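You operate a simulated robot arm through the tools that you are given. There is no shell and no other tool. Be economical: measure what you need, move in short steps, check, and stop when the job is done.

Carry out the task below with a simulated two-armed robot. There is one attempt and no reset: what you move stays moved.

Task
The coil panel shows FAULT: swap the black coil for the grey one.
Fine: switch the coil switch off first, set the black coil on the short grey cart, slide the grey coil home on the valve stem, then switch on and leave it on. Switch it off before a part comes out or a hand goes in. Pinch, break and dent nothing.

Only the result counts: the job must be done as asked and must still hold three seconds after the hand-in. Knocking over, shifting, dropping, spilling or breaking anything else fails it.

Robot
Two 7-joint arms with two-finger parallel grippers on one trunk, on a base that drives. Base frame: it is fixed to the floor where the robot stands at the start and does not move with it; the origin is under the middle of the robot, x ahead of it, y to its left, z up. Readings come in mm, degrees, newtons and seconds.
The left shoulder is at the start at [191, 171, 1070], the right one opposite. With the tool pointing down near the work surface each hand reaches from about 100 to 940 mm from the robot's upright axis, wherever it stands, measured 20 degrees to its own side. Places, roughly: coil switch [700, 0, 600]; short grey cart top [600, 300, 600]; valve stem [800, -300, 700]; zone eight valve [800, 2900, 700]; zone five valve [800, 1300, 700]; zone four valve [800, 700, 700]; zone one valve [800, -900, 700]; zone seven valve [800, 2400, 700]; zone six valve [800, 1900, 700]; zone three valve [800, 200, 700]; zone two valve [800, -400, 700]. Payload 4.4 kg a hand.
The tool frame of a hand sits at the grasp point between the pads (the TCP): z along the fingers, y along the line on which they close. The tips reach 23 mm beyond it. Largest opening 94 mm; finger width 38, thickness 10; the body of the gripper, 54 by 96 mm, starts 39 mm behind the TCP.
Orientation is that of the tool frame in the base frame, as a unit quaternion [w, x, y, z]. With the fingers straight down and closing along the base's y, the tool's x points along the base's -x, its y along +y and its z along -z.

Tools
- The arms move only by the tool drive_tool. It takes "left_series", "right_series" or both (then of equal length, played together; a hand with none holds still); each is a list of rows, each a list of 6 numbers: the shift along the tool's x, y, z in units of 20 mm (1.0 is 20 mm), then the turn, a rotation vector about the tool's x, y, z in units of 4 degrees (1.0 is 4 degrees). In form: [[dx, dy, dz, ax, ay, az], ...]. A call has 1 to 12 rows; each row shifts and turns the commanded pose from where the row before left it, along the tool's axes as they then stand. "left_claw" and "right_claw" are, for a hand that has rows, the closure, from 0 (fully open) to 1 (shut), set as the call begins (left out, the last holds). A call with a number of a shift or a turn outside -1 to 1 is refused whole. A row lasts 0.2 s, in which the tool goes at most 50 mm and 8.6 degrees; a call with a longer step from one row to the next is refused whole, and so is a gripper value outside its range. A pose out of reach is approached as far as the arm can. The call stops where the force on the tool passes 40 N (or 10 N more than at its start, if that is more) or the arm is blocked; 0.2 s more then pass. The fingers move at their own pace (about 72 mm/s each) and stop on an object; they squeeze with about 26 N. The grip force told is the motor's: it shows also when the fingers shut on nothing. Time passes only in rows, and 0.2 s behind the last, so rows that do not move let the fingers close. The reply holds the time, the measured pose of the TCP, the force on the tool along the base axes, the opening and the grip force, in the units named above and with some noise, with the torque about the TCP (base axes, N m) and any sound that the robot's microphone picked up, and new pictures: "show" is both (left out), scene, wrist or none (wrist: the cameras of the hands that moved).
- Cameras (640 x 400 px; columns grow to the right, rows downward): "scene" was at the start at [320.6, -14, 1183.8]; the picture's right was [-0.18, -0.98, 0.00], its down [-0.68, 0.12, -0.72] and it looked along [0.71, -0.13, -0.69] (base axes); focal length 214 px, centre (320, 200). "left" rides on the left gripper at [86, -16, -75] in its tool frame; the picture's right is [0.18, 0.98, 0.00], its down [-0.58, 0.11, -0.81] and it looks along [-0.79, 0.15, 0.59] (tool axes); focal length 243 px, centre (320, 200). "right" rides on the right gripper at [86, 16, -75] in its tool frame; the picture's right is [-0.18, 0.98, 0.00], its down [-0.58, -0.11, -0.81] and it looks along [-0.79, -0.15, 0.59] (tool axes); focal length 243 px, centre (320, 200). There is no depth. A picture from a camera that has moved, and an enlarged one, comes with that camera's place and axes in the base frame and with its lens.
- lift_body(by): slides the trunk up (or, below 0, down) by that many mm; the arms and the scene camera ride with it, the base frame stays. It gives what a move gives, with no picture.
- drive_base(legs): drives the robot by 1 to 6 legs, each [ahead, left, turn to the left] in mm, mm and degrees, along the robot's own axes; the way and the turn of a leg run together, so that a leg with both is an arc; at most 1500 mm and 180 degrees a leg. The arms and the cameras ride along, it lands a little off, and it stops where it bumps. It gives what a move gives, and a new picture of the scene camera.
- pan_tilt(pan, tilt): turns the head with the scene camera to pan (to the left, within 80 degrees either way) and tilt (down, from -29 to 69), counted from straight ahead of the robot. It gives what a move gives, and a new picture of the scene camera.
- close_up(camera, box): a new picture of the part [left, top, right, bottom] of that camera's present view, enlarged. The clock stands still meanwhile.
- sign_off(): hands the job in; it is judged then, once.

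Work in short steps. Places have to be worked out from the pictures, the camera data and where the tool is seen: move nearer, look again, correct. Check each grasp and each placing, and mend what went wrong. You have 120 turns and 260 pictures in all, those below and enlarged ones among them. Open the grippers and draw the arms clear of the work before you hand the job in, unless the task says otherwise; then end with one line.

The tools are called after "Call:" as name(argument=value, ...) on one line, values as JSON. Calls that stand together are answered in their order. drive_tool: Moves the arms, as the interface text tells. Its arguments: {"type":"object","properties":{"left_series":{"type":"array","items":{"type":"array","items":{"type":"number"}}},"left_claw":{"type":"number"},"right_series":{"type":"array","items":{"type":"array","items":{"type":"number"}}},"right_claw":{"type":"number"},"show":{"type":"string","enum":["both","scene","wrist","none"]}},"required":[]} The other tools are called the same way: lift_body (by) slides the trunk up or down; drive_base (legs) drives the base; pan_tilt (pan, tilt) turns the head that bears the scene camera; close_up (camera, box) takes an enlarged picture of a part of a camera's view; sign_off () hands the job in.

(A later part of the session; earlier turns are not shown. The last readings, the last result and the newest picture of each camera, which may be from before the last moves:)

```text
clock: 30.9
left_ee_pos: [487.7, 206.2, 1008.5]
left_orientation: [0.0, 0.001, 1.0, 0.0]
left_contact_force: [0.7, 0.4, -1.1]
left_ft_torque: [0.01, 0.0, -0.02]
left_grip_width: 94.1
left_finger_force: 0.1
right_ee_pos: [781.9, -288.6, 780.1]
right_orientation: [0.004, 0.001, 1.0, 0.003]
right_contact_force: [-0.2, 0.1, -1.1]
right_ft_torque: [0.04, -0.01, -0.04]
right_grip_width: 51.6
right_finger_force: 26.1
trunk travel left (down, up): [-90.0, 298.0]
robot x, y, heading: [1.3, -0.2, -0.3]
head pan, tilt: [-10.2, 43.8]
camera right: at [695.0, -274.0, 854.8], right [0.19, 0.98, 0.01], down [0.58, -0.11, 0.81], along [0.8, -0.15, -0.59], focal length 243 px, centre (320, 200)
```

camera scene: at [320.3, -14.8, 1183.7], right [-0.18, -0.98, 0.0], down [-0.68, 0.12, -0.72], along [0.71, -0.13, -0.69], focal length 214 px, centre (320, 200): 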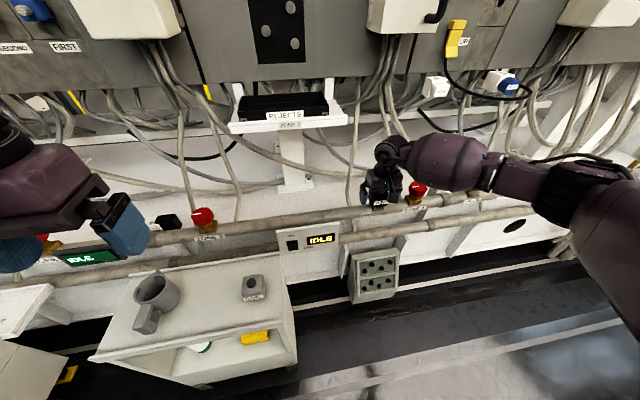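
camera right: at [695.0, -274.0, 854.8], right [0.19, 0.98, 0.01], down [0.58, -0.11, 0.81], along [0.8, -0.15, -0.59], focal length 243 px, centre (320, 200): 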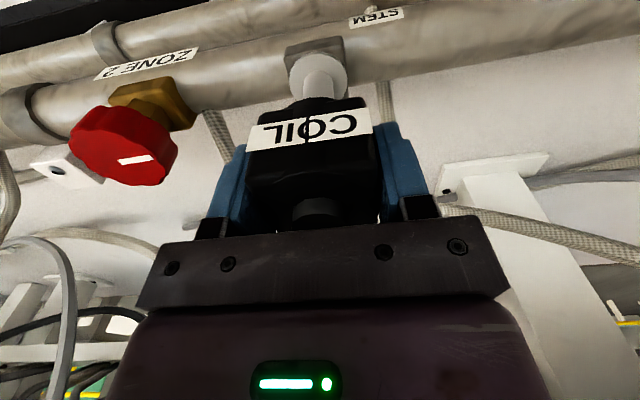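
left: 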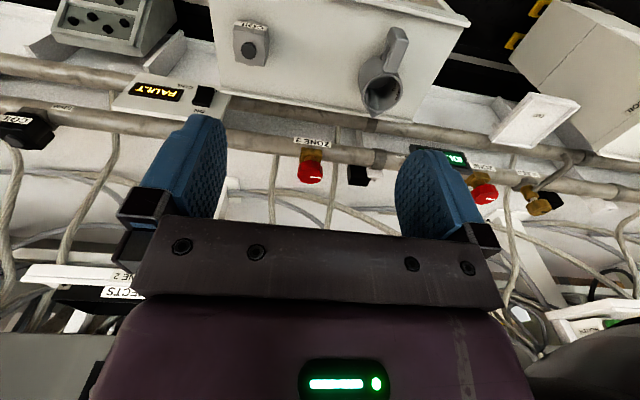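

Side force is gone and the coil should be clear of the stem. I raise to z≈860.

Call:
drive_tool(right_series=[[0, 0, -0.8, 0, 0, 0], [0, 0, -0.8, 0, 0, 0], [0, 0, -0.8, 0, 0, 0], [0, 0, -0.8, 0, 0, 0], [0, 0, -0.8, 0, 0, 0]], show="wrist")

Call:
close_up(camera="scene", box=[330, 120, 458, 220])

```text
clock: 32.1
left_ee_pos: [488.5, 205.8, 1008.8]
left_orientation: [0.0, 0.001, 1.0, 0.0]
left_contact_force: [-0.2, -0.2, 1.0]
left_ft_torque: [-0.01, -0.02, 0.0]
left_grip_width: 94.0
left_finger_force: 0.1
right_ee_pos: [780.9, -289.5, 860.5]
right_orientation: [0.005, 0.001, 1.0, 0.003]
right_contact_force: [-0.7, 0.3, -1.0]
right_ft_torque: [-0.01, 0.04, 0.01]
right_grip_width: 51.3
right_finger_force: 26.0
trunk travel left (down, up): [-90.0, 298.0]
robot x, y, heading: [-0.8, -1.9, -0.1]
head pan, tilt: [-10.2, 43.8]
camera right: at [693.9, -274.5, 935.3], right [0.19, 0.98, 0.01], down [0.57, -0.11, 0.81], along [0.8, -0.15, -0.59], focal length 243 px, centre (320, 200)
```

right: 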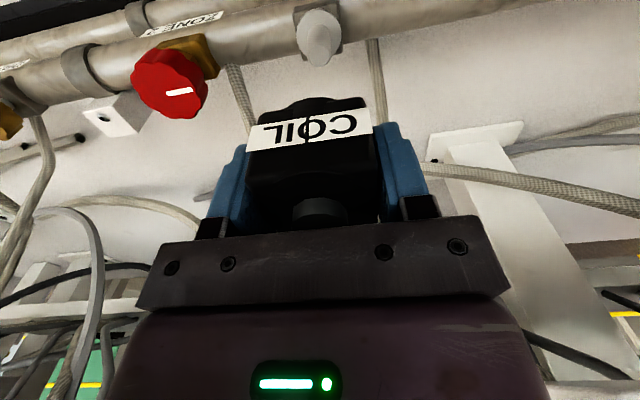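

```text
4.00 times, centred on (394, 170) of scene
camera zoom: at [319.8, -14.7, 1183.9], right [-0.18, -0.98, 0.0], down [-0.68, 0.12, -0.72], along [0.71, -0.13, -0.69], focal length 858 px, centre (24, 320)
```

zoom: 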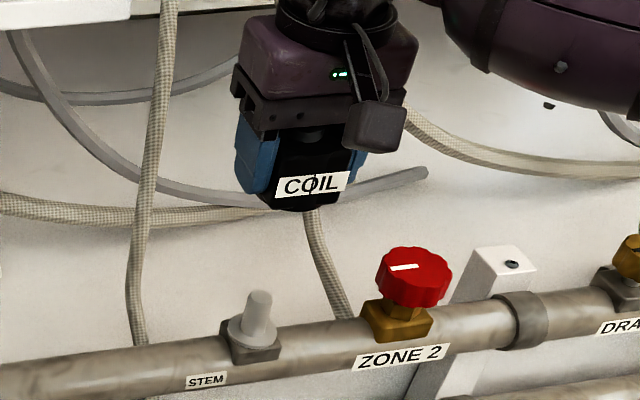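

The stem is bare (flange plus pin) and the black coil is in hand. I pull the right hand back from the wall while moving the left hand 200 mm left to clear the cart.

Call:
drive_tool(right_series=[[0.95, 0, 0, 0, 0, 0], [0.95, 0, 0, 0, 0, 0], [0.95, 0, 0, 0, 0, 0], [0.95, 0, 0, 0, 0, 0], [0.95, 0, 0, 0, 0, 0], [0.95, 0, 0, 0, 0, 0], [0.95, 0, 0, 0, 0, 0], [0.95, 0, 0, 0, 0, 0], [0.95, 0, 0, 0, 0, 0], [0.95, 0, 0, 0, 0, 0]], left_series=[[0.2, 1, 0, 0, 0, 0], [0.2, 1, 0, 0, 0, 0], [0.2, 1, 0, 0, 0, 0], [0.2, 1, 0, 0, 0, 0], [0.2, 1, 0, 0, 0, 0], [0.2, 1, 0, 0, 0, 0], [0.2, 1, 0, 0, 0, 0], [0.2, 1, 0, 0, 0, 0], [0.2, 1, 0, 0, 0, 0], [0.2, 1, 0, 0, 0, 0]], show="scene")

Call:
close_up(camera="scene", box=[100, 235, 300, 360])

Call:
close_up(camera="left", box=[0, 0, 320, 200])

```text
clock: 34.3
left_ee_pos: [450.8, 398.0, 1008.6]
left_orientation: [0.001, 0.0, 1.0, 0.0]
left_contact_force: [0.2, -0.1, 0.3]
left_ft_torque: [0.05, 0.02, 0.01]
left_grip_width: 94.0
left_finger_force: 0.1
left hand out of reach, approached as far as the arm can: row 3
right_ee_pos: [590.5, -290.2, 860.5]
right_orientation: [0.004, 0.002, 1.0, 0.003]
right_contact_force: [0.7, 0.1, -1.2]
right_ft_torque: [-0.02, -0.01, 0.01]
right_grip_width: 51.5
right_finger_force: 26.2
trunk travel left (down, up): [-90.0, 298.0]
robot x, y, heading: [0.6, 2.6, -0.1]
head pan, tilt: [-10.2, 43.8]
camera scene: at [319.6, -14.7, 1184.0], right [-0.18, -0.98, 0.0], down [-0.68, 0.12, -0.72], along [0.71, -0.13, -0.69], focal length 214 px, centre (320, 200)
```

scene: 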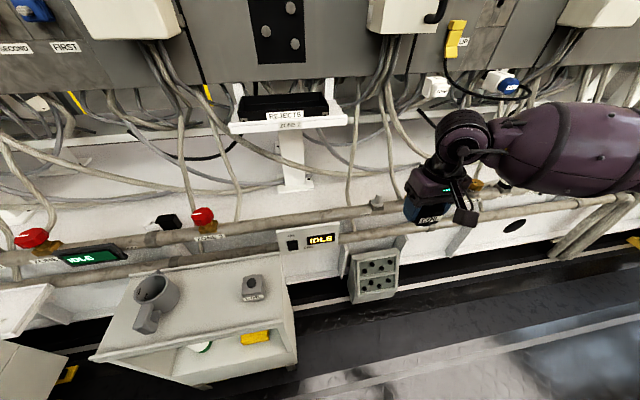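

```text
3.20 times, centred on (200, 298) of scene
camera zoom: at [319.6, -14.7, 1184.0], right [-0.18, -0.98, 0.0], down [-0.68, 0.12, -0.72], along [0.71, -0.13, -0.69], focal length 686 px, centre (704, -112)
```

zoom: 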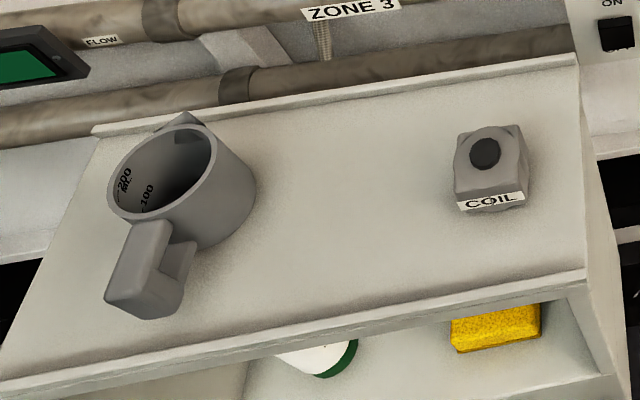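

```text
2.00 times, centred on (160, 100) of left
camera zoom: at [364.1, 380.2, 1085.8], right [-0.18, 0.98, 0.0], down [0.58, 0.11, 0.81], along [0.79, 0.15, -0.59], focal length 485 px, centre (640, 400)
```

zoom: 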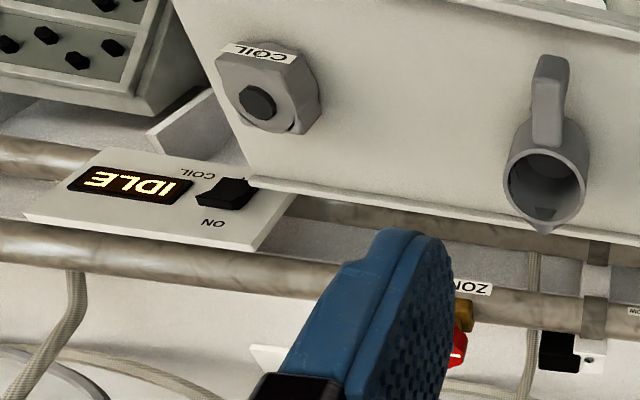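

Grey coil's top nub is at (590,109,~661); the free gap to the mug (y≈285) lets me place the black coil at (590,210). I carry it over at height.

Call:
drive_tool(right_series=[[0, 1, 0, 0, 0, 0], [0, 1, 0, 0, 0, 0], [0, 1, 0, 0, 0, 0], [0, 1, 0, 0, 0, 0], [0, 1, 0, 0, 0, 0], [0, 1, 0, 0, 0, 0], [0, 1, 0, 0, 0, 0], [0, 1, 0, 0, 0, 0], [0, 1, 0, 0, 0, 0], [0, 1, 0, 0, 0, 0], [0, 1, 0, 0, 0, 0], [0, 1, 0, 0, 0, 0]], show="none")

Call:
drive_tool(right_series=[[0, 1, 0.2, 0, 0, 0], [0, 1, 0.2, 0, 0, 0], [0, 1, 0.2, 0, 0, 0], [0, 1, 0.2, 0, 0, 0], [0, 1, 0.2, 0, 0, 0], [0, 1, 0.2, 0, 0, 0], [0, 1, 0.2, 0, 0, 0], [0, 1, 0.2, 0, 0, 0], [0, 1, 0.2, 0, 0, 0], [0, 1, 0.2, 0, 0, 0], [0, 1, 0.2, 0, 0, 0], [0, 1, 0.2, 0, 0, 0]], show="both")

```text
clock: 36.9
left_ee_pos: [452.1, 397.2, 1009.5]
left_orientation: [0.0, 0.002, 1.0, 0.0]
left_contact_force: [-0.3, 0.0, -0.7]
left_ft_torque: [-0.03, -0.04, -0.01]
left_grip_width: 94.2
left_finger_force: 0.1
right_ee_pos: [589.1, -50.1, 861.2]
right_orientation: [0.004, 0.001, 1.0, 0.002]
right_contact_force: [0.4, 0.5, -1.3]
right_ft_torque: [0.0, -0.01, -0.04]
right_grip_width: 51.5
right_finger_force: 26.2
trunk travel left (down, up): [-90.0, 298.0]
robot x, y, heading: [0.3, 3.9, -0.1]
head pan, tilt: [-10.2, 43.8]
```

```text
clock: 39.5
left_ee_pos: [450.6, 396.4, 1010.3]
left_orientation: [-0.001, 0.001, 1.0, 0.0]
left_contact_force: [-0.4, 0.1, 0.6]
left_ft_torque: [0.02, -0.01, 0.0]
left_grip_width: 94.0
left_finger_force: 0.2
right_ee_pos: [592.4, 191.4, 813.7]
right_orientation: [0.003, 0.001, 1.0, 0.003]
right_contact_force: [0.7, -0.2, -1.6]
right_ft_torque: [0.02, -0.01, -0.01]
right_grip_width: 51.5
right_finger_force: 26.6
trunk travel left (down, up): [-90.0, 298.0]
robot x, y, heading: [0.6, -3.4, -0.1]
head pan, tilt: [-10.2, 43.8]
camera scene: at [320.1, -14.4, 1183.8], right [-0.18, -0.98, 0.0], down [-0.68, 0.12, -0.72], along [0.71, -0.13, -0.69], focal length 214 px, centre (320, 200)
camera right: at [505.6, 206.5, 888.5], right [0.19, 0.98, 0.01], down [0.58, -0.11, 0.81], along [0.8, -0.15, -0.59], focal length 243 px, centre (320, 200)
```

scene: 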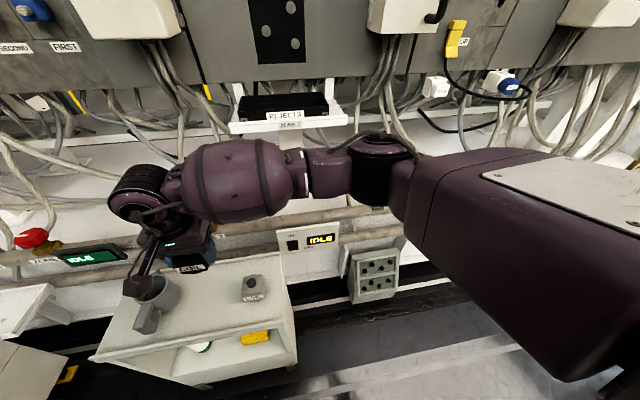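
right: 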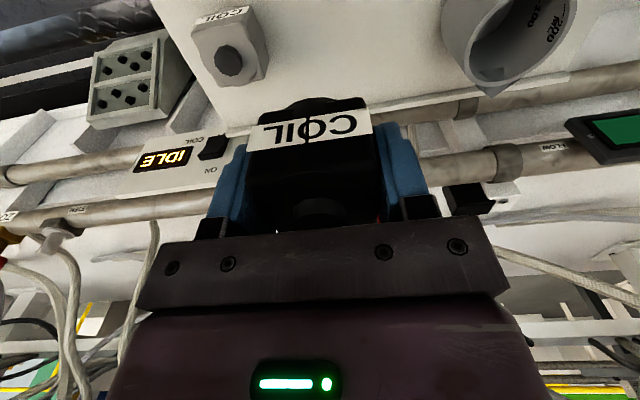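

The gap between the grey coil and mug lies below. I shift to y≈207 and lower to z≈665.

Call:
drive_tool(right_series=[[0, 0.4, 0.7, 0, 0, 0], [0, 0.38, 0.7, 0, 0, 0], [0, 0, 0.75, 0, 0, 0], [0, 0, 0.75, 0, 0, 0], [0, 0, 0.75, 0, 0, 0], [0, 0, 0.75, 0, 0, 0], [0, 0, 0.75, 0, 0, 0], [0, 0, 0.75, 0, 0, 0], [0, 0, 0.75, 0, 0, 0], [0, 0, 0.75, 0, 0, 0]], show="both")

Call:
close_up(camera="scene", box=[100, 235, 300, 360])

```text
clock: 41.7
left_ee_pos: [452.1, 395.9, 1009.6]
left_orientation: [0.0, 0.001, 1.0, -0.001]
left_contact_force: [0.6, -0.5, 0.2]
left_ft_torque: [0.01, 0.0, 0.02]
left_grip_width: 94.1
left_finger_force: 0.1
right_ee_pos: [593.7, 205.4, 663.5]
right_orientation: [0.004, 0.001, 1.0, 0.003]
right_contact_force: [-0.1, -0.3, -1.2]
right_ft_torque: [-0.02, -0.04, 0.02]
right_grip_width: 51.6
right_finger_force: 26.2
trunk travel left (down, up): [-90.0, 298.0]
robot x, y, heading: [2.2, -3.4, -0.1]
head pan, tilt: [-10.2, 43.8]
camera scene: at [320.3, -14.7, 1183.7], right [-0.18, -0.98, 0.0], down [-0.68, 0.12, -0.72], along [0.71, -0.13, -0.69], focal length 214 px, centre (320, 200)
camera right: at [505.9, 221.0, 739.9], right [0.19, 0.98, 0.01], down [0.58, -0.12, 0.81], along [0.8, -0.15, -0.59], focal length 243 px, centre (320, 200)
```

scene: 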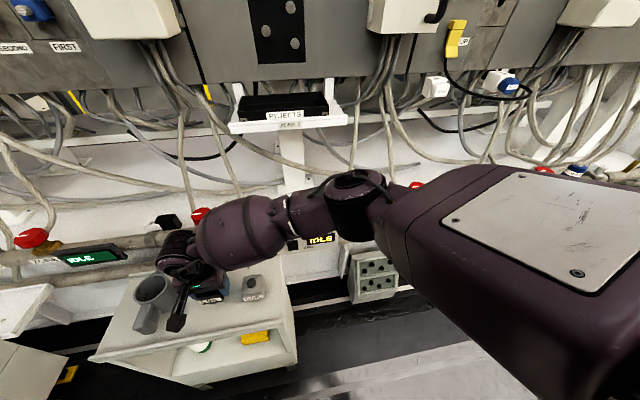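
right: 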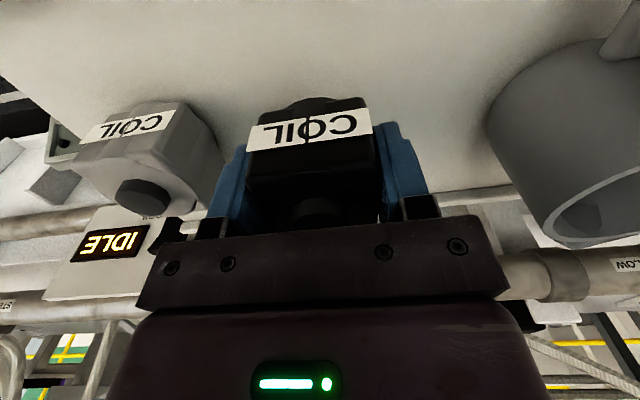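

```text
3.20 times, centred on (200, 298) of scene
camera zoom: at [320.3, -14.7, 1183.7], right [-0.18, -0.98, 0.0], down [-0.68, 0.12, -0.72], along [0.71, -0.13, -0.69], focal length 686 px, centre (704, -112)
```

zoom: 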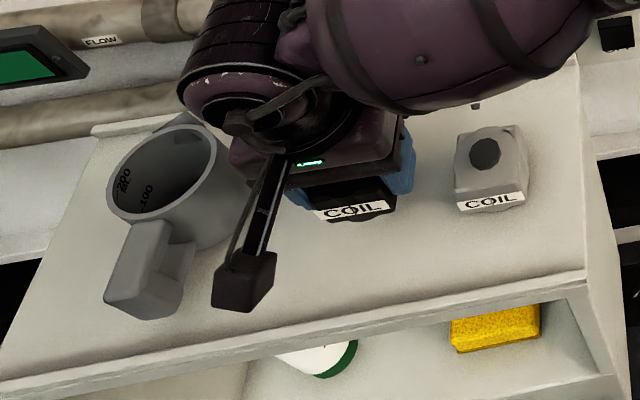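

Clear on both sides. I lower in 3 mm steps, watching for contact.

Call:
drive_tool(right_series=[[0, 0, 0.2, 0, 0, 0], [0, 0, 0.2, 0, 0, 0], [0, 0, 0.2, 0, 0, 0], [0, 0, 0.15, 0, 0, 0], [0, 0, 0.15, 0, 0, 0], [0, 0, 0.15, 0, 0, 0]], show="wrist")

```text
clock: 43.1
left_ee_pos: [452.7, 396.3, 1009.5]
left_orientation: [-0.001, 0.0, 1.0, 0.001]
left_contact_force: [-0.1, 0.2, -0.1]
left_ft_torque: [-0.04, 0.02, 0.01]
left_grip_width: 93.9
left_finger_force: 0.0
right_ee_pos: [594.0, 207.1, 644.9]
right_orientation: [0.004, 0.0, 1.0, 0.003]
right_contact_force: [0.6, -0.3, -0.6]
right_ft_torque: [-0.01, 0.01, -0.01]
right_grip_width: 51.5
right_finger_force: 26.2
trunk travel left (down, up): [-90.0, 298.0]
robot x, y, heading: [-3.4, 0.0, -0.3]
head pan, tilt: [-10.2, 43.8]
camera right: at [507.3, 221.9, 719.4], right [0.19, 0.98, 0.01], down [0.58, -0.12, 0.81], along [0.8, -0.15, -0.59], focal length 243 px, centre (320, 200)
```

right: 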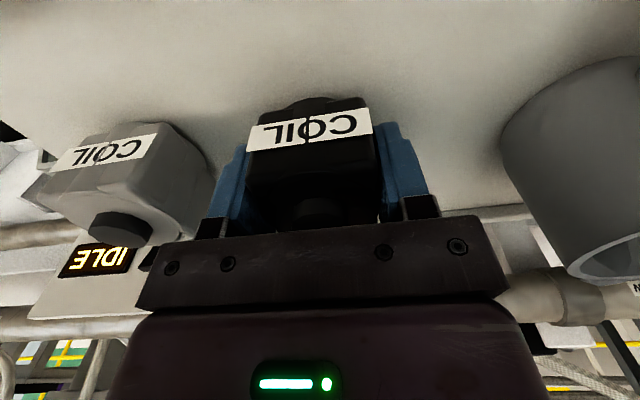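

No contact yet at 645. Continue in 2 mm steps.

Call:
drive_tool(right_series=[[0, 0, 0.12, 0, 0, 0], [0, 0, 0.12, 0, 0, 0], [0, 0, 0.12, 0, 0, 0]], show="none")

Call:
drive_tool(right_series=[[0, 0, 0.1, 0, 0, 0], [0, 0, 0.1, 0, 0, 0]], show="wrist")

```text
clock: 43.9
left_ee_pos: [452.0, 395.9, 1009.6]
left_orientation: [0.0, 0.0, 1.0, 0.0]
left_contact_force: [0.4, 0.4, -0.6]
left_ft_torque: [-0.01, 0.03, 0.01]
left_grip_width: 94.0
left_finger_force: 0.0
right_ee_pos: [593.7, 207.4, 637.1]
right_orientation: [0.003, 0.001, 1.0, 0.003]
right_contact_force: [0.1, -0.7, -2.1]
right_ft_torque: [-0.03, 0.01, -0.04]
right_grip_width: 51.7
right_finger_force: 26.4
trunk travel left (down, up): [-90.0, 298.0]
robot x, y, heading: [-1.1, 0.1, -0.0]
head pan, tilt: [-10.2, 43.8]
```

```text
clock: 44.5
left_ee_pos: [450.9, 395.7, 1010.4]
left_orientation: [0.002, 0.001, 1.0, 0.0]
left_contact_force: [0.3, -0.4, -0.4]
left_ft_torque: [0.01, 0.06, 0.01]
left_grip_width: 94.0
left_finger_force: 0.1
right_ee_pos: [594.4, 207.2, 636.4]
right_orientation: [0.005, 0.0, 1.0, 0.003]
right_contact_force: [-1.9, -4.4, 18.4]
right_ft_torque: [-0.5, 0.26, 0.0]
right_grip_width: 51.8
right_finger_force: 26.2
trunk travel left (down, up): [-90.0, 298.0]
robot x, y, heading: [-1.0, -2.8, -0.1]
head pan, tilt: [-10.2, 43.8]
camera right: at [506.9, 222.3, 710.7], right [0.19, 0.98, 0.01], down [0.57, -0.12, 0.81], along [0.8, -0.15, -0.58], focal length 243 px, centre (320, 200)
```

right: 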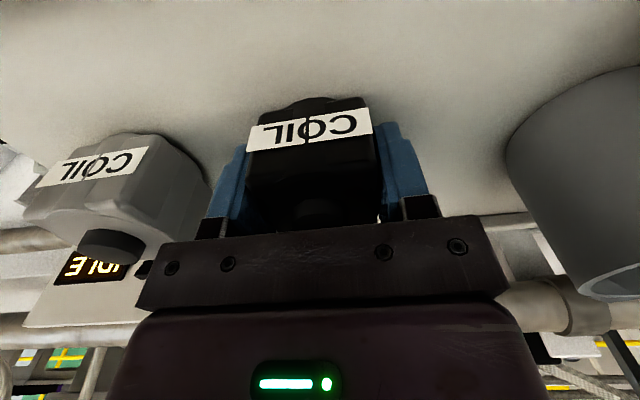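

Firm contact (18 N) at z≈636.5. I ease 1.5 mm up, and open just enough (to ~70 mm).

Call:
drive_tool(right_series=[[0, 0, -0.08, 0, 0, 0]], show="none")

Call:
drive_tool(right_series=[[0, 0, 0, 0, 0, 0], [0, 0, 0, 0, 0, 0]], right_claw=0.25, show="wrist")

```text
clock: 44.9
left_ee_pos: [452.5, 395.6, 1011.9]
left_orientation: [0.001, 0.001, 1.0, 0.0]
left_contact_force: [0.5, -0.4, 0.9]
left_ft_torque: [-0.03, -0.03, 0.01]
left_grip_width: 94.2
left_finger_force: 0.0
right_ee_pos: [594.4, 207.0, 637.0]
right_orientation: [0.005, 0.001, 1.0, 0.004]
right_contact_force: [1.9, -1.1, 17.5]
right_ft_torque: [-0.46, 0.12, 0.05]
right_grip_width: 51.8
right_finger_force: 25.8
trunk travel left (down, up): [-90.0, 298.0]
robot x, y, heading: [0.0, 0.1, -0.2]
head pan, tilt: [-10.2, 43.8]
```

```text
clock: 45.5
left_ee_pos: [452.8, 396.5, 1010.6]
left_orientation: [0.0, 0.001, 1.0, -0.001]
left_contact_force: [-0.2, -0.1, 0.4]
left_ft_torque: [0.01, 0.04, -0.01]
left_grip_width: 94.0
left_finger_force: 0.1
right_ee_pos: [593.3, 207.2, 633.8]
right_orientation: [0.004, 0.001, 1.0, 0.003]
right_contact_force: [1.1, 0.1, 0.1]
right_ft_torque: [0.0, 0.01, 0.01]
right_grip_width: 70.4
right_finger_force: 0.0
trunk travel left (down, up): [-90.0, 298.0]
robot x, y, heading: [-3.6, 1.8, -0.0]
head pan, tilt: [-10.2, 43.8]
camera right: at [506.7, 222.3, 708.7], right [0.19, 0.98, 0.01], down [0.58, -0.11, 0.81], along [0.8, -0.15, -0.59], focal length 243 px, centre (320, 200)
```

right: 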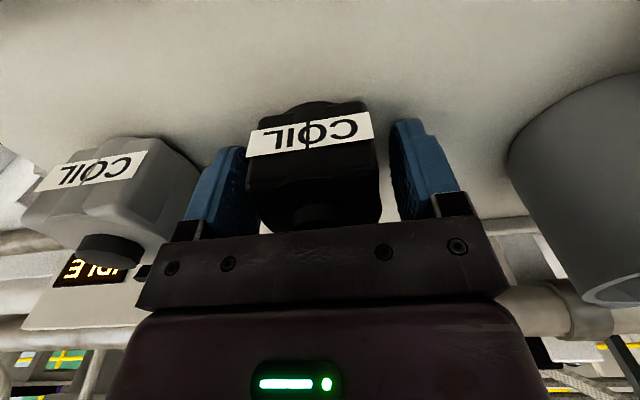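

The black coil is released and standing. I raise straight up 160 mm and look.

Call:
drive_tool(right_series=[[0, 0, -0.4, 0, 0, 0], [0, 0, -0.9, 0, 0, 0], [0, 0, -0.9, 0, 0, 0], [0, 0, -1, 0, 0, 0], [0, 0, -1, 0, 0, 0], [0, 0, -1, 0, 0, 0], [0, 0, -1, 0, 0, 0], [0, 0, -1, 0, 0, 0]], show="none")

Call:
drive_tool(right_series=[[0, -1, 0, 0, 0, 0], [0, -1, 0, 0, 0, 0], [0, -1, 0, 0, 0, 0], [0, -1, 0, 0, 0, 0], [0, -0.9, 0, 0, 0, 0]], show="both")

Call:
close_up(camera="left", box=[0, 0, 320, 200])

Call:
close_up(camera="right", box=[200, 0, 480, 175])

```text
clock: 47.3
left_ee_pos: [451.4, 396.1, 1009.6]
left_orientation: [0.0, 0.001, 1.0, 0.0]
left_contact_force: [-0.3, -0.6, -0.6]
left_ft_torque: [0.01, 0.01, 0.0]
left_grip_width: 94.2
left_finger_force: 0.1
right_ee_pos: [592.2, 207.1, 779.4]
right_orientation: [0.003, 0.001, 1.0, 0.003]
right_contact_force: [-0.1, 1.1, 0.2]
right_ft_torque: [0.0, 0.01, -0.02]
right_grip_width: 70.6
right_finger_force: 0.0
trunk travel left (down, up): [-90.0, 298.0]
robot x, y, heading: [-1.8, 4.2, -0.0]
head pan, tilt: [-10.2, 43.8]
```

```text
clock: 48.5
left_ee_pos: [451.9, 395.3, 1010.3]
left_orientation: [0.0, 0.001, 1.0, 0.0]
left_contact_force: [0.2, 0.4, 0.4]
left_ft_torque: [0.03, 0.02, 0.02]
left_grip_width: 93.9
left_finger_force: 0.0
right_ee_pos: [591.9, 107.7, 778.9]
right_orientation: [0.003, 0.001, 1.0, 0.003]
right_contact_force: [0.5, -0.5, 1.0]
right_ft_torque: [-0.01, 0.0, -0.01]
right_grip_width: 70.4
right_finger_force: 0.1
trunk travel left (down, up): [-90.0, 298.0]
robot x, y, heading: [2.3, 1.4, 0.2]
head pan, tilt: [-10.2, 43.8]
camera scene: at [320.0, -15.0, 1183.8], right [-0.18, -0.98, 0.0], down [-0.68, 0.12, -0.72], along [0.71, -0.13, -0.69], focal length 214 px, centre (320, 200)
camera right: at [505.6, 122.8, 853.4], right [0.19, 0.98, 0.01], down [0.57, -0.12, 0.81], along [0.8, -0.15, -0.59], focal length 243 px, centre (320, 200)
```

scene: 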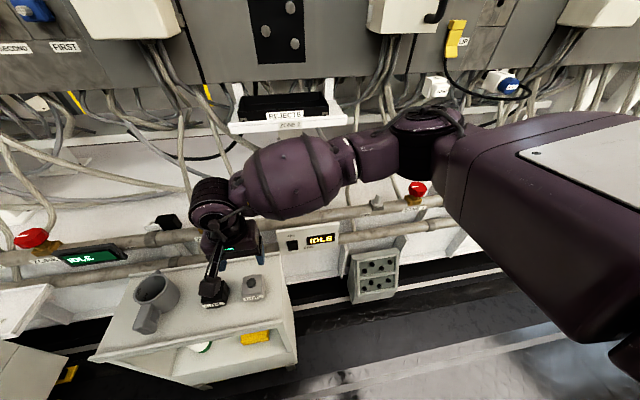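
right: 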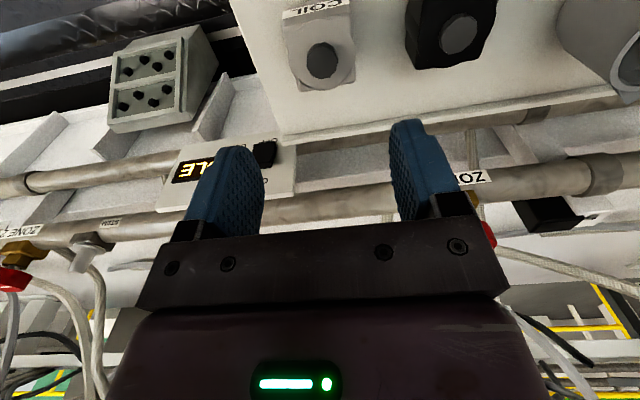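

```text
2.00 times, centred on (160, 100) of left
camera zoom: at [364.7, 379.6, 1085.6], right [-0.18, 0.98, 0.0], down [0.58, 0.11, 0.81], along [0.79, 0.15, -0.59], focal length 485 px, centre (640, 400)
```

zoom: 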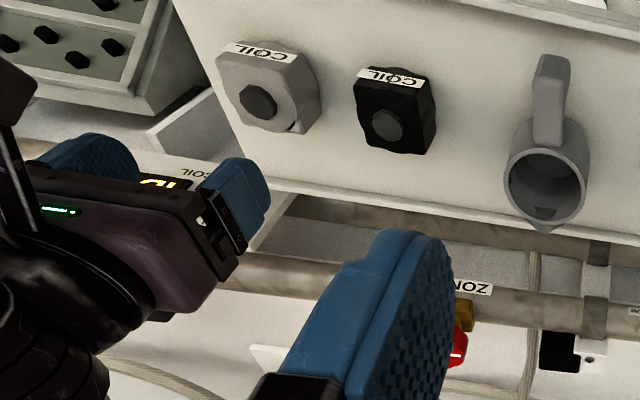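

```text
2.29 times, centred on (340, 88) of right
camera zoom: at [505.6, 122.8, 853.4], right [0.19, 0.98, 0.01], down [0.57, -0.12, 0.81], along [0.8, -0.15, -0.59], focal length 555 px, centre (274, 457)
```

zoom: 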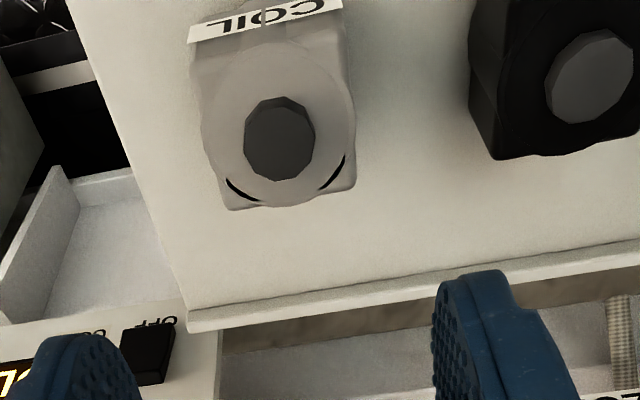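

Both coils stand aligned; the grey one's centre is (592.5,110), with a yaw matching the hand. I open to ~80 mm, shift 2.5 mm, and descend to z≈637, the same grip height as for the black coil.

Call:
drive_tool(right_series=[[0, 0.12, 0.8, 0, 0, 0], [0, 0, 0.8, 0, 0, 0], [0, 0, 0.8, 0, 0, 0], [0, 0, 0.8, 0, 0, 0], [0, 0, 0.8, 0, 0, 0], [0, 0, 0.8, 0, 0, 0], [0, 0, 0.8, 0, 0, 0], [0, 0, 0.8, 0, 0, 0], [0, 0, 0.7, 0, 0, 0]], right_claw=0.12, show="wrist")

```text
clock: 50.5
left_ee_pos: [450.6, 396.5, 1010.3]
left_orientation: [-0.001, 0.001, 1.0, 0.0]
left_contact_force: [-0.1, -0.1, 0.0]
left_ft_torque: [0.01, 0.0, -0.01]
left_grip_width: 94.0
left_finger_force: 0.1
right_ee_pos: [593.0, 111.0, 637.0]
right_orientation: [0.005, 0.001, 1.0, 0.004]
right_contact_force: [-0.8, -0.5, -0.8]
right_ft_torque: [0.01, 0.02, 0.01]
right_grip_width: 82.7
right_finger_force: 0.1
trunk travel left (down, up): [-90.0, 298.0]
robot x, y, heading: [1.2, -3.5, 0.1]
head pan, tilt: [-10.2, 43.8]
camera right: at [507.1, 126.3, 710.6], right [0.19, 0.98, 0.01], down [0.57, -0.12, 0.81], along [0.8, -0.15, -0.59], focal length 243 px, centre (320, 200)
```

right: 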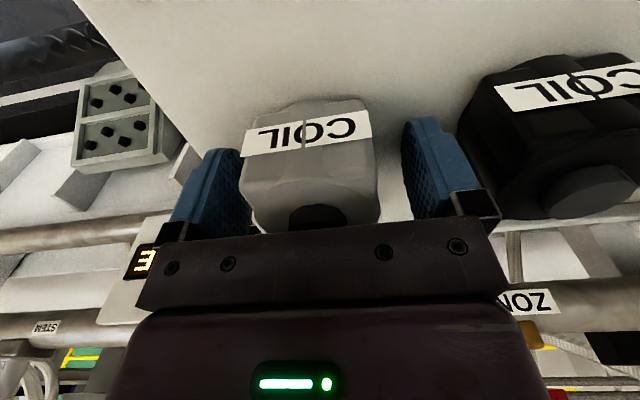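

The grey coil sits in the hand just as the black one did. I shift 1 mm and close on it.

Call:
drive_tool(right_series=[[0, -0.06, 0, 0, 0, 0]], show="none")

Call:
drive_tool(right_series=[[0, 0, 0, 0, 0, 0], [0, 0, 0, 0, 0, 0], [0, 0, 0, 0, 0, 0]], right_claw=1, show="wrist")

```text
clock: 50.9
left_ee_pos: [452.6, 395.4, 1009.8]
left_orientation: [-0.001, 0.0, 1.0, 0.0]
left_contact_force: [0.5, -0.1, -0.6]
left_ft_torque: [0.0, 0.01, 0.02]
left_grip_width: 94.1
left_finger_force: 0.0
right_ee_pos: [593.7, 110.6, 636.3]
right_orientation: [0.004, 0.001, 1.0, 0.002]
right_contact_force: [0.3, 0.5, -0.4]
right_ft_torque: [0.01, 0.01, 0.02]
right_grip_width: 82.9
right_finger_force: 0.1
trunk travel left (down, up): [-90.0, 298.0]
robot x, y, heading: [-1.5, -1.5, -0.1]
head pan, tilt: [-10.2, 43.8]
```

```text
clock: 51.7
left_ee_pos: [451.6, 396.4, 1009.3]
left_orientation: [0.001, 0.001, 1.0, 0.0]
left_contact_force: [0.5, 0.1, 0.2]
left_ft_torque: [0.03, -0.04, 0.0]
left_grip_width: 94.3
left_finger_force: 0.1
right_ee_pos: [593.6, 110.3, 636.6]
right_orientation: [0.004, 0.0, 1.0, 0.003]
right_contact_force: [0.1, 0.2, 0.4]
right_ft_torque: [-0.05, 0.01, -0.01]
right_grip_width: 51.7
right_finger_force: 26.5
trunk travel left (down, up): [-90.0, 298.0]
robot x, y, heading: [1.3, -2.2, -0.1]
head pan, tilt: [-10.2, 43.8]
camera right: at [507.0, 124.9, 711.2], right [0.19, 0.98, 0.01], down [0.57, -0.12, 0.81], along [0.8, -0.15, -0.59], focal length 243 px, centre (320, 200)
```

right: 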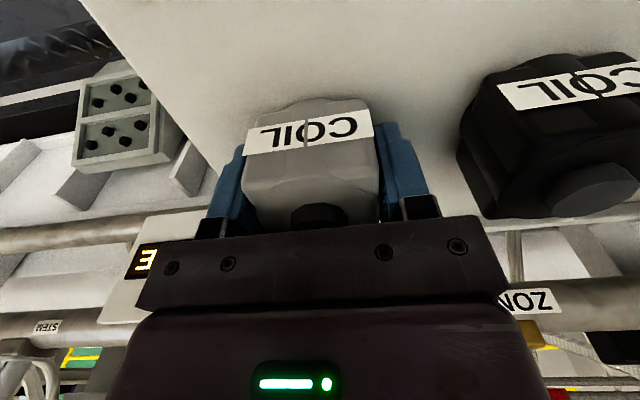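

Gripped at 51.7 mm. I lift it to z≈860.

Call:
drive_tool(right_series=[[0, 0, -0.6, 0, 0, 0], [0, 0, -0.9, 0, 0, 0], [0, 0, -0.95, 0, 0, 0], [0, 0, -0.95, 0, 0, 0], [0, 0, -0.95, 0, 0, 0], [0, 0, -0.95, 0, 0, 0], [0, 0, -0.95, 0, 0, 0], [0, 0, -0.95, 0, 0, 0], [0, 0, -1, 0, 0, 0], [0, 0, -1, 0, 0, 0], [0, 0, -1, 0, 0, 0], [0, 0, -1, 0, 0, 0]], show="wrist")

Call:
drive_tool(right_series=[[0, -1, 0, 0, 0, 0], [0, -1, 0, 0, 0, 0], [0, -1, 0, 0, 0, 0], [0, -1, 0, 0, 0, 0], [0, -1, 0, 0, 0, 0], [0, -1, 0, 0, 0, 0], [0, -1, 0, 0, 0, 0], [0, -1, 0, 0, 0, 0], [0, -1, 0, 0, 0, 0], [0, -1, 0, 0, 0, 0], [0, -1, 0, 0, 0, 0], [0, -1, 0, 0, 0, 0]], show="none")

Call:
drive_tool(right_series=[[0, -1, 0, 0, 0, 0], [0, -1, 0, 0, 0, 0], [0, -1, 0, 0, 0, 0], [0, -1, 0, 0, 0, 0], [0, -1, 0, 0, 0, 0], [0, -1, 0, 0, 0, 0], [0, -1, 0, 0, 0, 0], [0, -0.95, 0, 0, 0, 0]], show="both")

Call:
close_up(camera="scene", box=[340, 180, 420, 230])

```text
clock: 54.3
left_ee_pos: [452.1, 395.5, 1009.6]
left_orientation: [0.001, 0.002, 1.0, 0.001]
left_contact_force: [-0.2, -0.4, 0.5]
left_ft_torque: [0.0, 0.0, -0.02]
left_grip_width: 94.1
left_finger_force: 0.0
right_ee_pos: [589.6, 109.2, 859.8]
right_orientation: [0.005, 0.001, 1.0, 0.002]
right_contact_force: [-0.1, -0.1, -1.6]
right_ft_torque: [0.03, -0.04, 0.04]
right_grip_width: 51.7
right_finger_force: 25.8
trunk travel left (down, up): [-90.0, 298.0]
robot x, y, heading: [-3.5, 3.8, -0.3]
head pan, tilt: [-10.2, 43.8]
camera right: at [503.2, 124.3, 934.6], right [0.19, 0.98, 0.01], down [0.57, -0.11, 0.81], along [0.8, -0.15, -0.59], focal length 243 px, centre (320, 200)
```

right: 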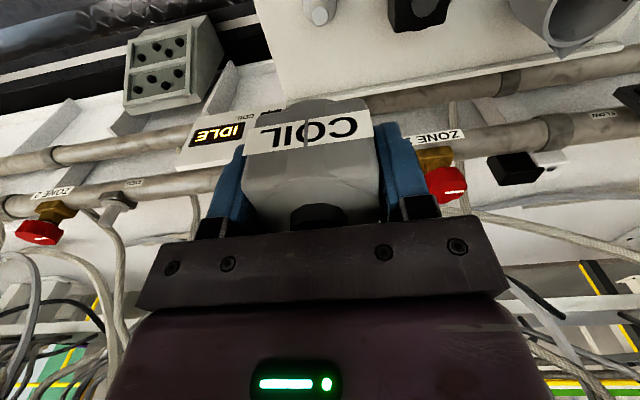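

```text
clock: 56.9
left_ee_pos: [452.5, 395.5, 1009.9]
left_orientation: [0.0, 0.001, 1.0, -0.001]
left_contact_force: [0.0, 0.3, -1.0]
left_ft_torque: [0.05, 0.0, -0.03]
left_grip_width: 94.1
left_finger_force: 0.1
right_ee_pos: [591.1, -132.4, 859.2]
right_orientation: [0.005, 0.0, 1.0, 0.003]
right_contact_force: [0.3, 0.4, -1.1]
right_ft_torque: [0.03, 0.02, -0.02]
right_grip_width: 51.9
right_finger_force: 25.8
trunk travel left (down, up): [-90.0, 298.0]
robot x, y, heading: [-2.6, 1.2, 0.2]
head pan, tilt: [-10.2, 43.8]
```

```text
clock: 58.7
left_ee_pos: [451.2, 394.6, 1008.8]
left_orientation: [-0.001, 0.001, 1.0, 0.0]
left_contact_force: [-0.1, -0.4, -0.1]
left_ft_torque: [-0.03, -0.02, -0.01]
left_grip_width: 93.8
left_finger_force: 0.1
right_ee_pos: [589.4, -290.4, 856.8]
right_orientation: [0.005, 0.001, 1.0, 0.004]
right_contact_force: [-0.7, -0.3, -0.3]
right_ft_torque: [-0.02, -0.02, 0.03]
right_grip_width: 51.6
right_finger_force: 26.0
trunk travel left (down, up): [-90.0, 298.0]
robot x, y, heading: [1.8, 1.2, -0.4]
head pan, tilt: [-10.2, 43.8]
camera scene: at [319.9, -15.0, 1183.9], right [-0.18, -0.98, 0.0], down [-0.68, 0.12, -0.72], along [0.71, -0.13, -0.69], focal length 214 px, centre (320, 200)
camera right: at [503.2, -275.4, 932.2], right [0.19, 0.98, 0.01], down [0.57, -0.12, 0.81], along [0.8, -0.15, -0.59], focal length 243 px, centre (320, 200)
```

scene: 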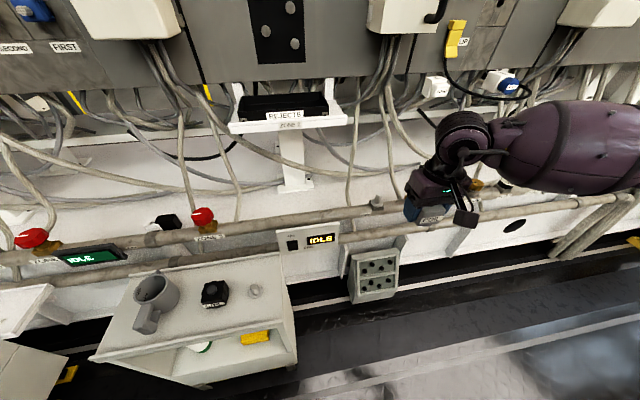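
right: 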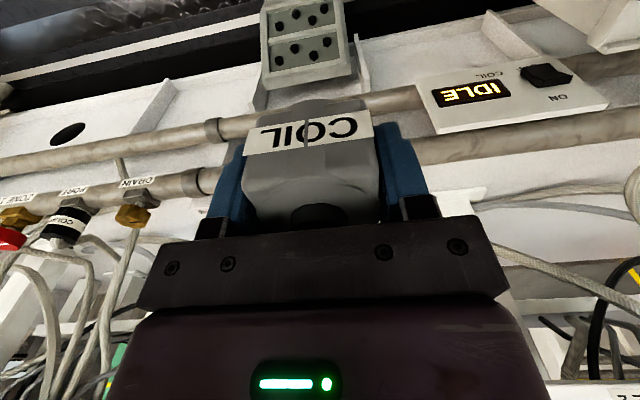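

```text
8.00 times, centred on (380, 205) of scene
camera zoom: at [319.9, -15.0, 1183.9], right [-0.18, -0.98, 0.0], down [-0.68, 0.12, -0.72], along [0.71, -0.13, -0.69], focal length 1716 px, centre (-160, 160)
```

zoom: 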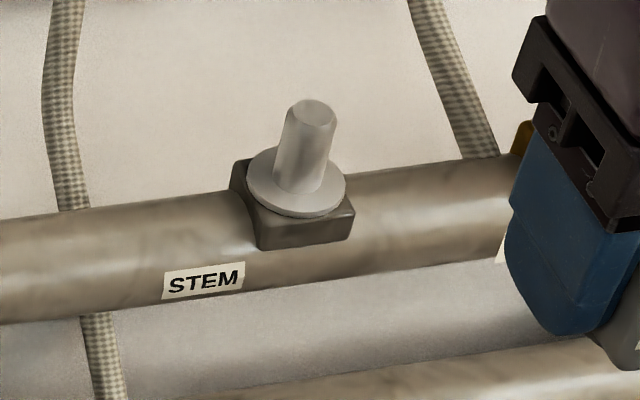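

Something round remains where the grey coil stood; I check that and the stem from here.

Call:
close_up(camera="scene", box=[180, 265, 276, 325])

Call:
close_up(camera="right", box=[200, 80, 440, 240])

```text
6.67 times, centred on (228, 295) of scene
camera zoom: at [319.9, -15.0, 1183.9], right [-0.18, -0.98, 0.0], down [-0.68, 0.12, -0.72], along [0.71, -0.13, -0.69], focal length 1430 px, centre (933, -433)
```

zoom: 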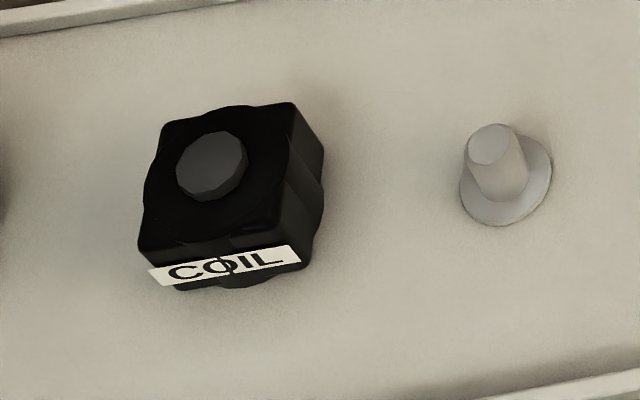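

```text
2.50 times, centred on (320, 160) of right
camera zoom: at [503.2, -275.4, 932.2], right [0.19, 0.98, 0.01], down [0.57, -0.12, 0.81], along [0.8, -0.15, -0.59], focal length 606 px, centre (320, 300)
```

zoom: 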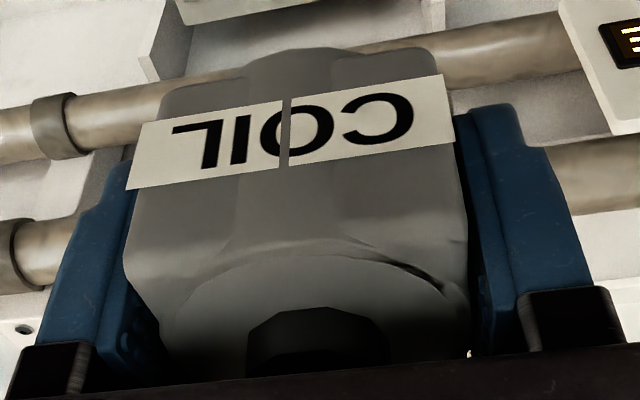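

The grey coil came off a parking peg with a thin flange; the black coil stands flat on the cart. Now I move over the stem to the same pose as when the black coil came free.

Call:
drive_tool(right_series=[[-0.96, 0.0, -0.02, 0, 0, 0], [-0.96, 0.0, -0.02, 0, 0, 0], [-0.96, 0.0, -0.02, 0, 0, 0], [-0.96, 0.0, -0.02, 0, 0, 0], [-0.96, 0.0, -0.02, 0, 0, 0], [-0.96, 0.0, -0.02, 0, 0, 0], [-0.96, 0.0, -0.02, 0, 0, 0], [-0.96, 0.0, 0, 0, 0, 0], [-0.96, 0.0, 0, 0, 0, 0], [-0.96, 0.0, 0, 0, 0, 0]], show="wrist")

Call:
close_up(camera="right", box=[256, 0, 384, 80])

Call:
close_up(camera="scene", box=[340, 130, 452, 220])

```text
clock: 60.9
left_ee_pos: [451.5, 396.5, 1009.3]
left_orientation: [0.0, 0.001, 1.0, -0.001]
left_contact_force: [-0.7, 0.2, -0.6]
left_ft_torque: [-0.02, -0.03, -0.03]
left_grip_width: 94.3
left_finger_force: 0.1
right_ee_pos: [782.1, -290.2, 862.9]
right_orientation: [0.004, 0.001, 1.0, 0.003]
right_contact_force: [-0.2, 0.0, -0.9]
right_ft_torque: [0.0, 0.01, -0.03]
right_grip_width: 51.6
right_finger_force: 26.2
trunk travel left (down, up): [-90.0, 298.0]
robot x, y, heading: [-0.4, -1.1, -0.1]
head pan, tilt: [-10.2, 43.8]
camera right: at [696.4, -275.1, 937.0], right [0.19, 0.98, 0.01], down [0.57, -0.11, 0.81], along [0.8, -0.15, -0.59], focal length 243 px, centre (320, 200)
```

right: 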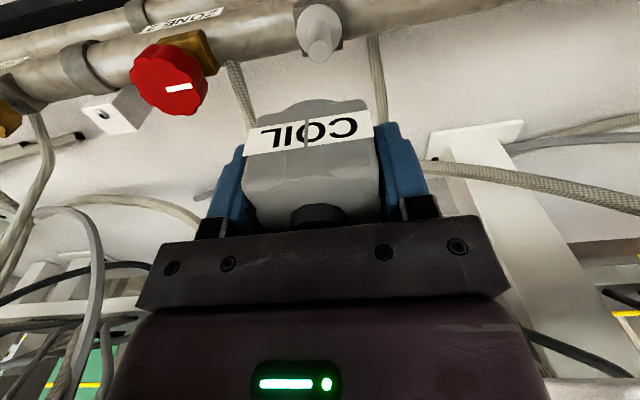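

```text
5.00 times, centred on (320, 40) of right
camera zoom: at [696.4, -275.1, 937.0], right [0.19, 0.98, 0.01], down [0.57, -0.11, 0.81], along [0.8, -0.15, -0.59], focal length 1213 px, centre (320, 1000)
```

zoom: 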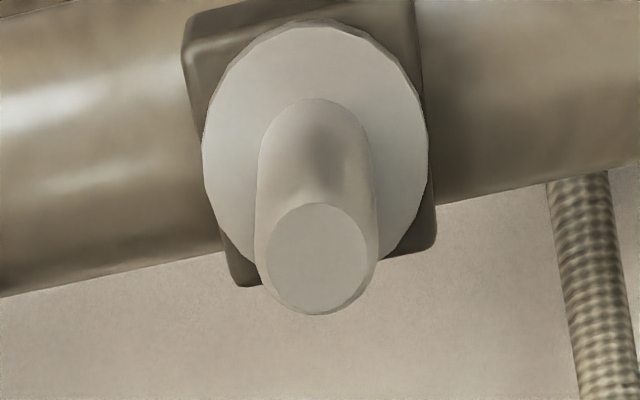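

```text
4.44 times, centred on (396, 175) of scene
camera zoom: at [320.3, -14.7, 1183.6], right [-0.18, -0.98, 0.0], down [-0.68, 0.12, -0.72], along [0.71, -0.13, -0.69], focal length 953 px, centre (-18, 311)
```

zoom: 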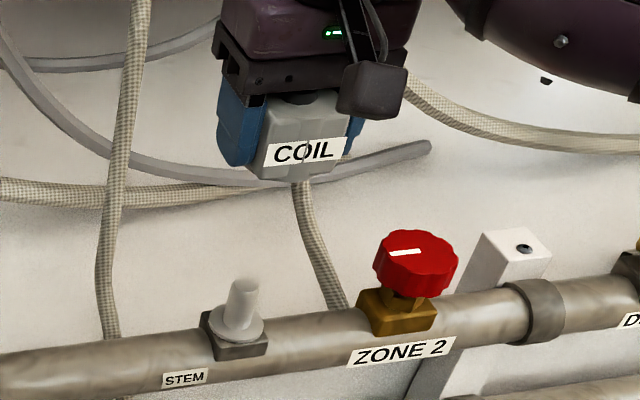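

The stem tip shows at the same image spot as when the black coil came free, and the grey coil sits the same way in the hand. I descend to z≈768, just above pin engagement.

Call:
drive_tool(right_series=[[0, 0, 0.8, 0, 0, 0], [0, 0, 0.8, 0, 0, 0], [0, 0, 0.8, 0, 0, 0], [0, 0, 0.8, 0, 0, 0], [0, 0, 0.8, 0, 0, 0], [0, 0, 0.7, 0, 0, 0]], show="wrist")

Call:
close_up(camera="scene", box=[340, 140, 436, 220])

```text
clock: 62.3
left_ee_pos: [452.6, 394.9, 1009.3]
left_orientation: [0.001, 0.0, 1.0, 0.001]
left_contact_force: [0.5, -0.2, -1.0]
left_ft_torque: [-0.04, -0.04, 0.02]
left_grip_width: 94.4
left_finger_force: 0.0
right_ee_pos: [782.4, -289.9, 766.6]
right_orientation: [0.004, 0.001, 1.0, 0.004]
right_contact_force: [0.2, -0.6, -1.4]
right_ft_torque: [0.0, -0.01, 0.01]
right_grip_width: 51.8
right_finger_force: 25.4
trunk travel left (down, up): [-90.0, 298.0]
robot x, y, heading: [3.7, 1.5, -0.2]
head pan, tilt: [-10.2, 43.8]
camera right: at [696.3, -275.2, 841.6], right [0.19, 0.98, 0.01], down [0.58, -0.12, 0.81], along [0.8, -0.15, -0.59], focal length 243 px, centre (320, 200)
```

right: 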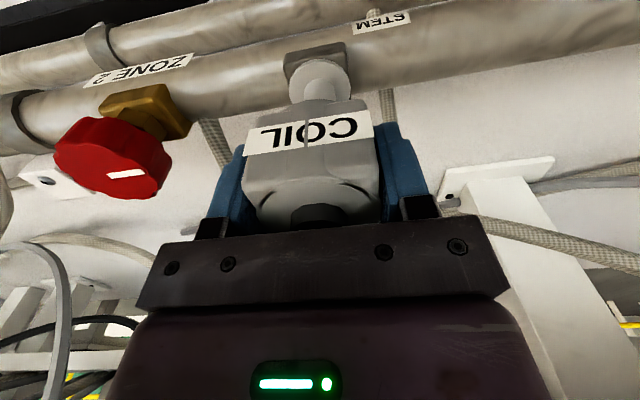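

```text
5.00 times, centred on (388, 180) of scene
camera zoom: at [320.3, -14.9, 1183.6], right [-0.18, -0.98, 0.0], down [-0.68, 0.12, -0.72], along [0.71, -0.13, -0.69], focal length 1072 px, centre (-20, 300)
```

zoom: 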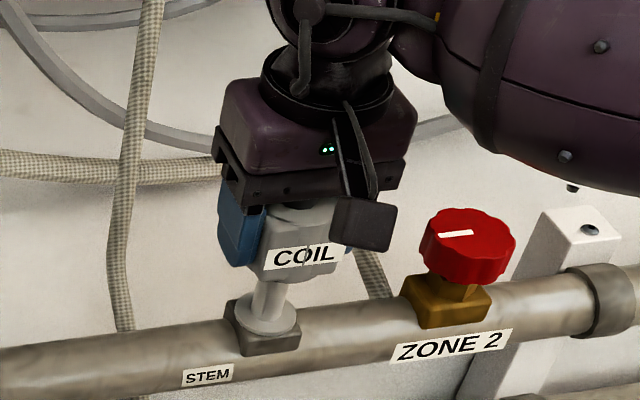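

Well aligned so far. I go down 10 mm in 2 mm steps, watching force.

Call:
drive_tool(right_series=[[0, 0, 0.12, 0, 0, 0], [0, 0, 0.12, 0, 0, 0], [0, 0, 0.12, 0, 0, 0], [0, 0, 0.12, 0, 0, 0], [0, 0, 0.12, 0, 0, 0]], show="none")

```text
clock: 63.5
left_ee_pos: [452.0, 396.5, 1009.5]
left_orientation: [0.001, 0.001, 1.0, 0.001]
left_contact_force: [-0.4, 0.3, 0.2]
left_ft_torque: [0.02, -0.01, -0.01]
left_grip_width: 93.8
left_finger_force: 0.1
right_ee_pos: [783.5, -289.0, 756.6]
right_orientation: [0.003, 0.001, 1.0, 0.004]
right_contact_force: [0.8, 0.1, -1.1]
right_ft_torque: [0.02, -0.03, 0.01]
right_grip_width: 51.8
right_finger_force: 26.1
trunk travel left (down, up): [-90.0, 298.0]
robot x, y, heading: [0.7, -1.9, 0.2]
head pan, tilt: [-10.2, 43.8]
```

No contact at 757. Another 8 mm in small steps.

Call:
drive_tool(right_series=[[0, 0, 0.1, 0, 0, 0], [0, 0, 0.1, 0, 0, 0], [0, 0, 0.1, 0, 0, 0], [0, 0, 0.1, 0, 0, 0]], show="wrist")

```text
clock: 64.5
left_ee_pos: [451.7, 396.2, 1009.6]
left_orientation: [0.0, 0.0, 1.0, 0.0]
left_contact_force: [0.0, -0.1, 0.3]
left_ft_torque: [-0.01, -0.03, -0.01]
left_grip_width: 94.1
left_finger_force: 0.1
right_ee_pos: [784.7, -289.9, 748.9]
right_orientation: [0.003, 0.0, 1.0, 0.003]
right_contact_force: [-0.8, -0.2, -1.1]
right_ft_torque: [0.02, 0.02, -0.01]
right_grip_width: 51.8
right_finger_force: 26.0
trunk travel left (down, up): [-90.0, 298.0]
robot x, y, heading: [2.0, -0.9, 0.2]
head pan, tilt: [-10.2, 43.8]
camera right: at [697.4, -274.9, 822.6], right [0.19, 0.98, 0.01], down [0.57, -0.11, 0.81], along [0.8, -0.15, -0.59], focal length 243 px, centre (320, 200)
```

right: 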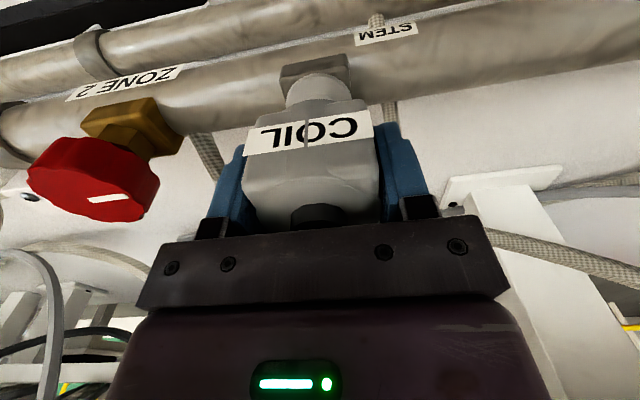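

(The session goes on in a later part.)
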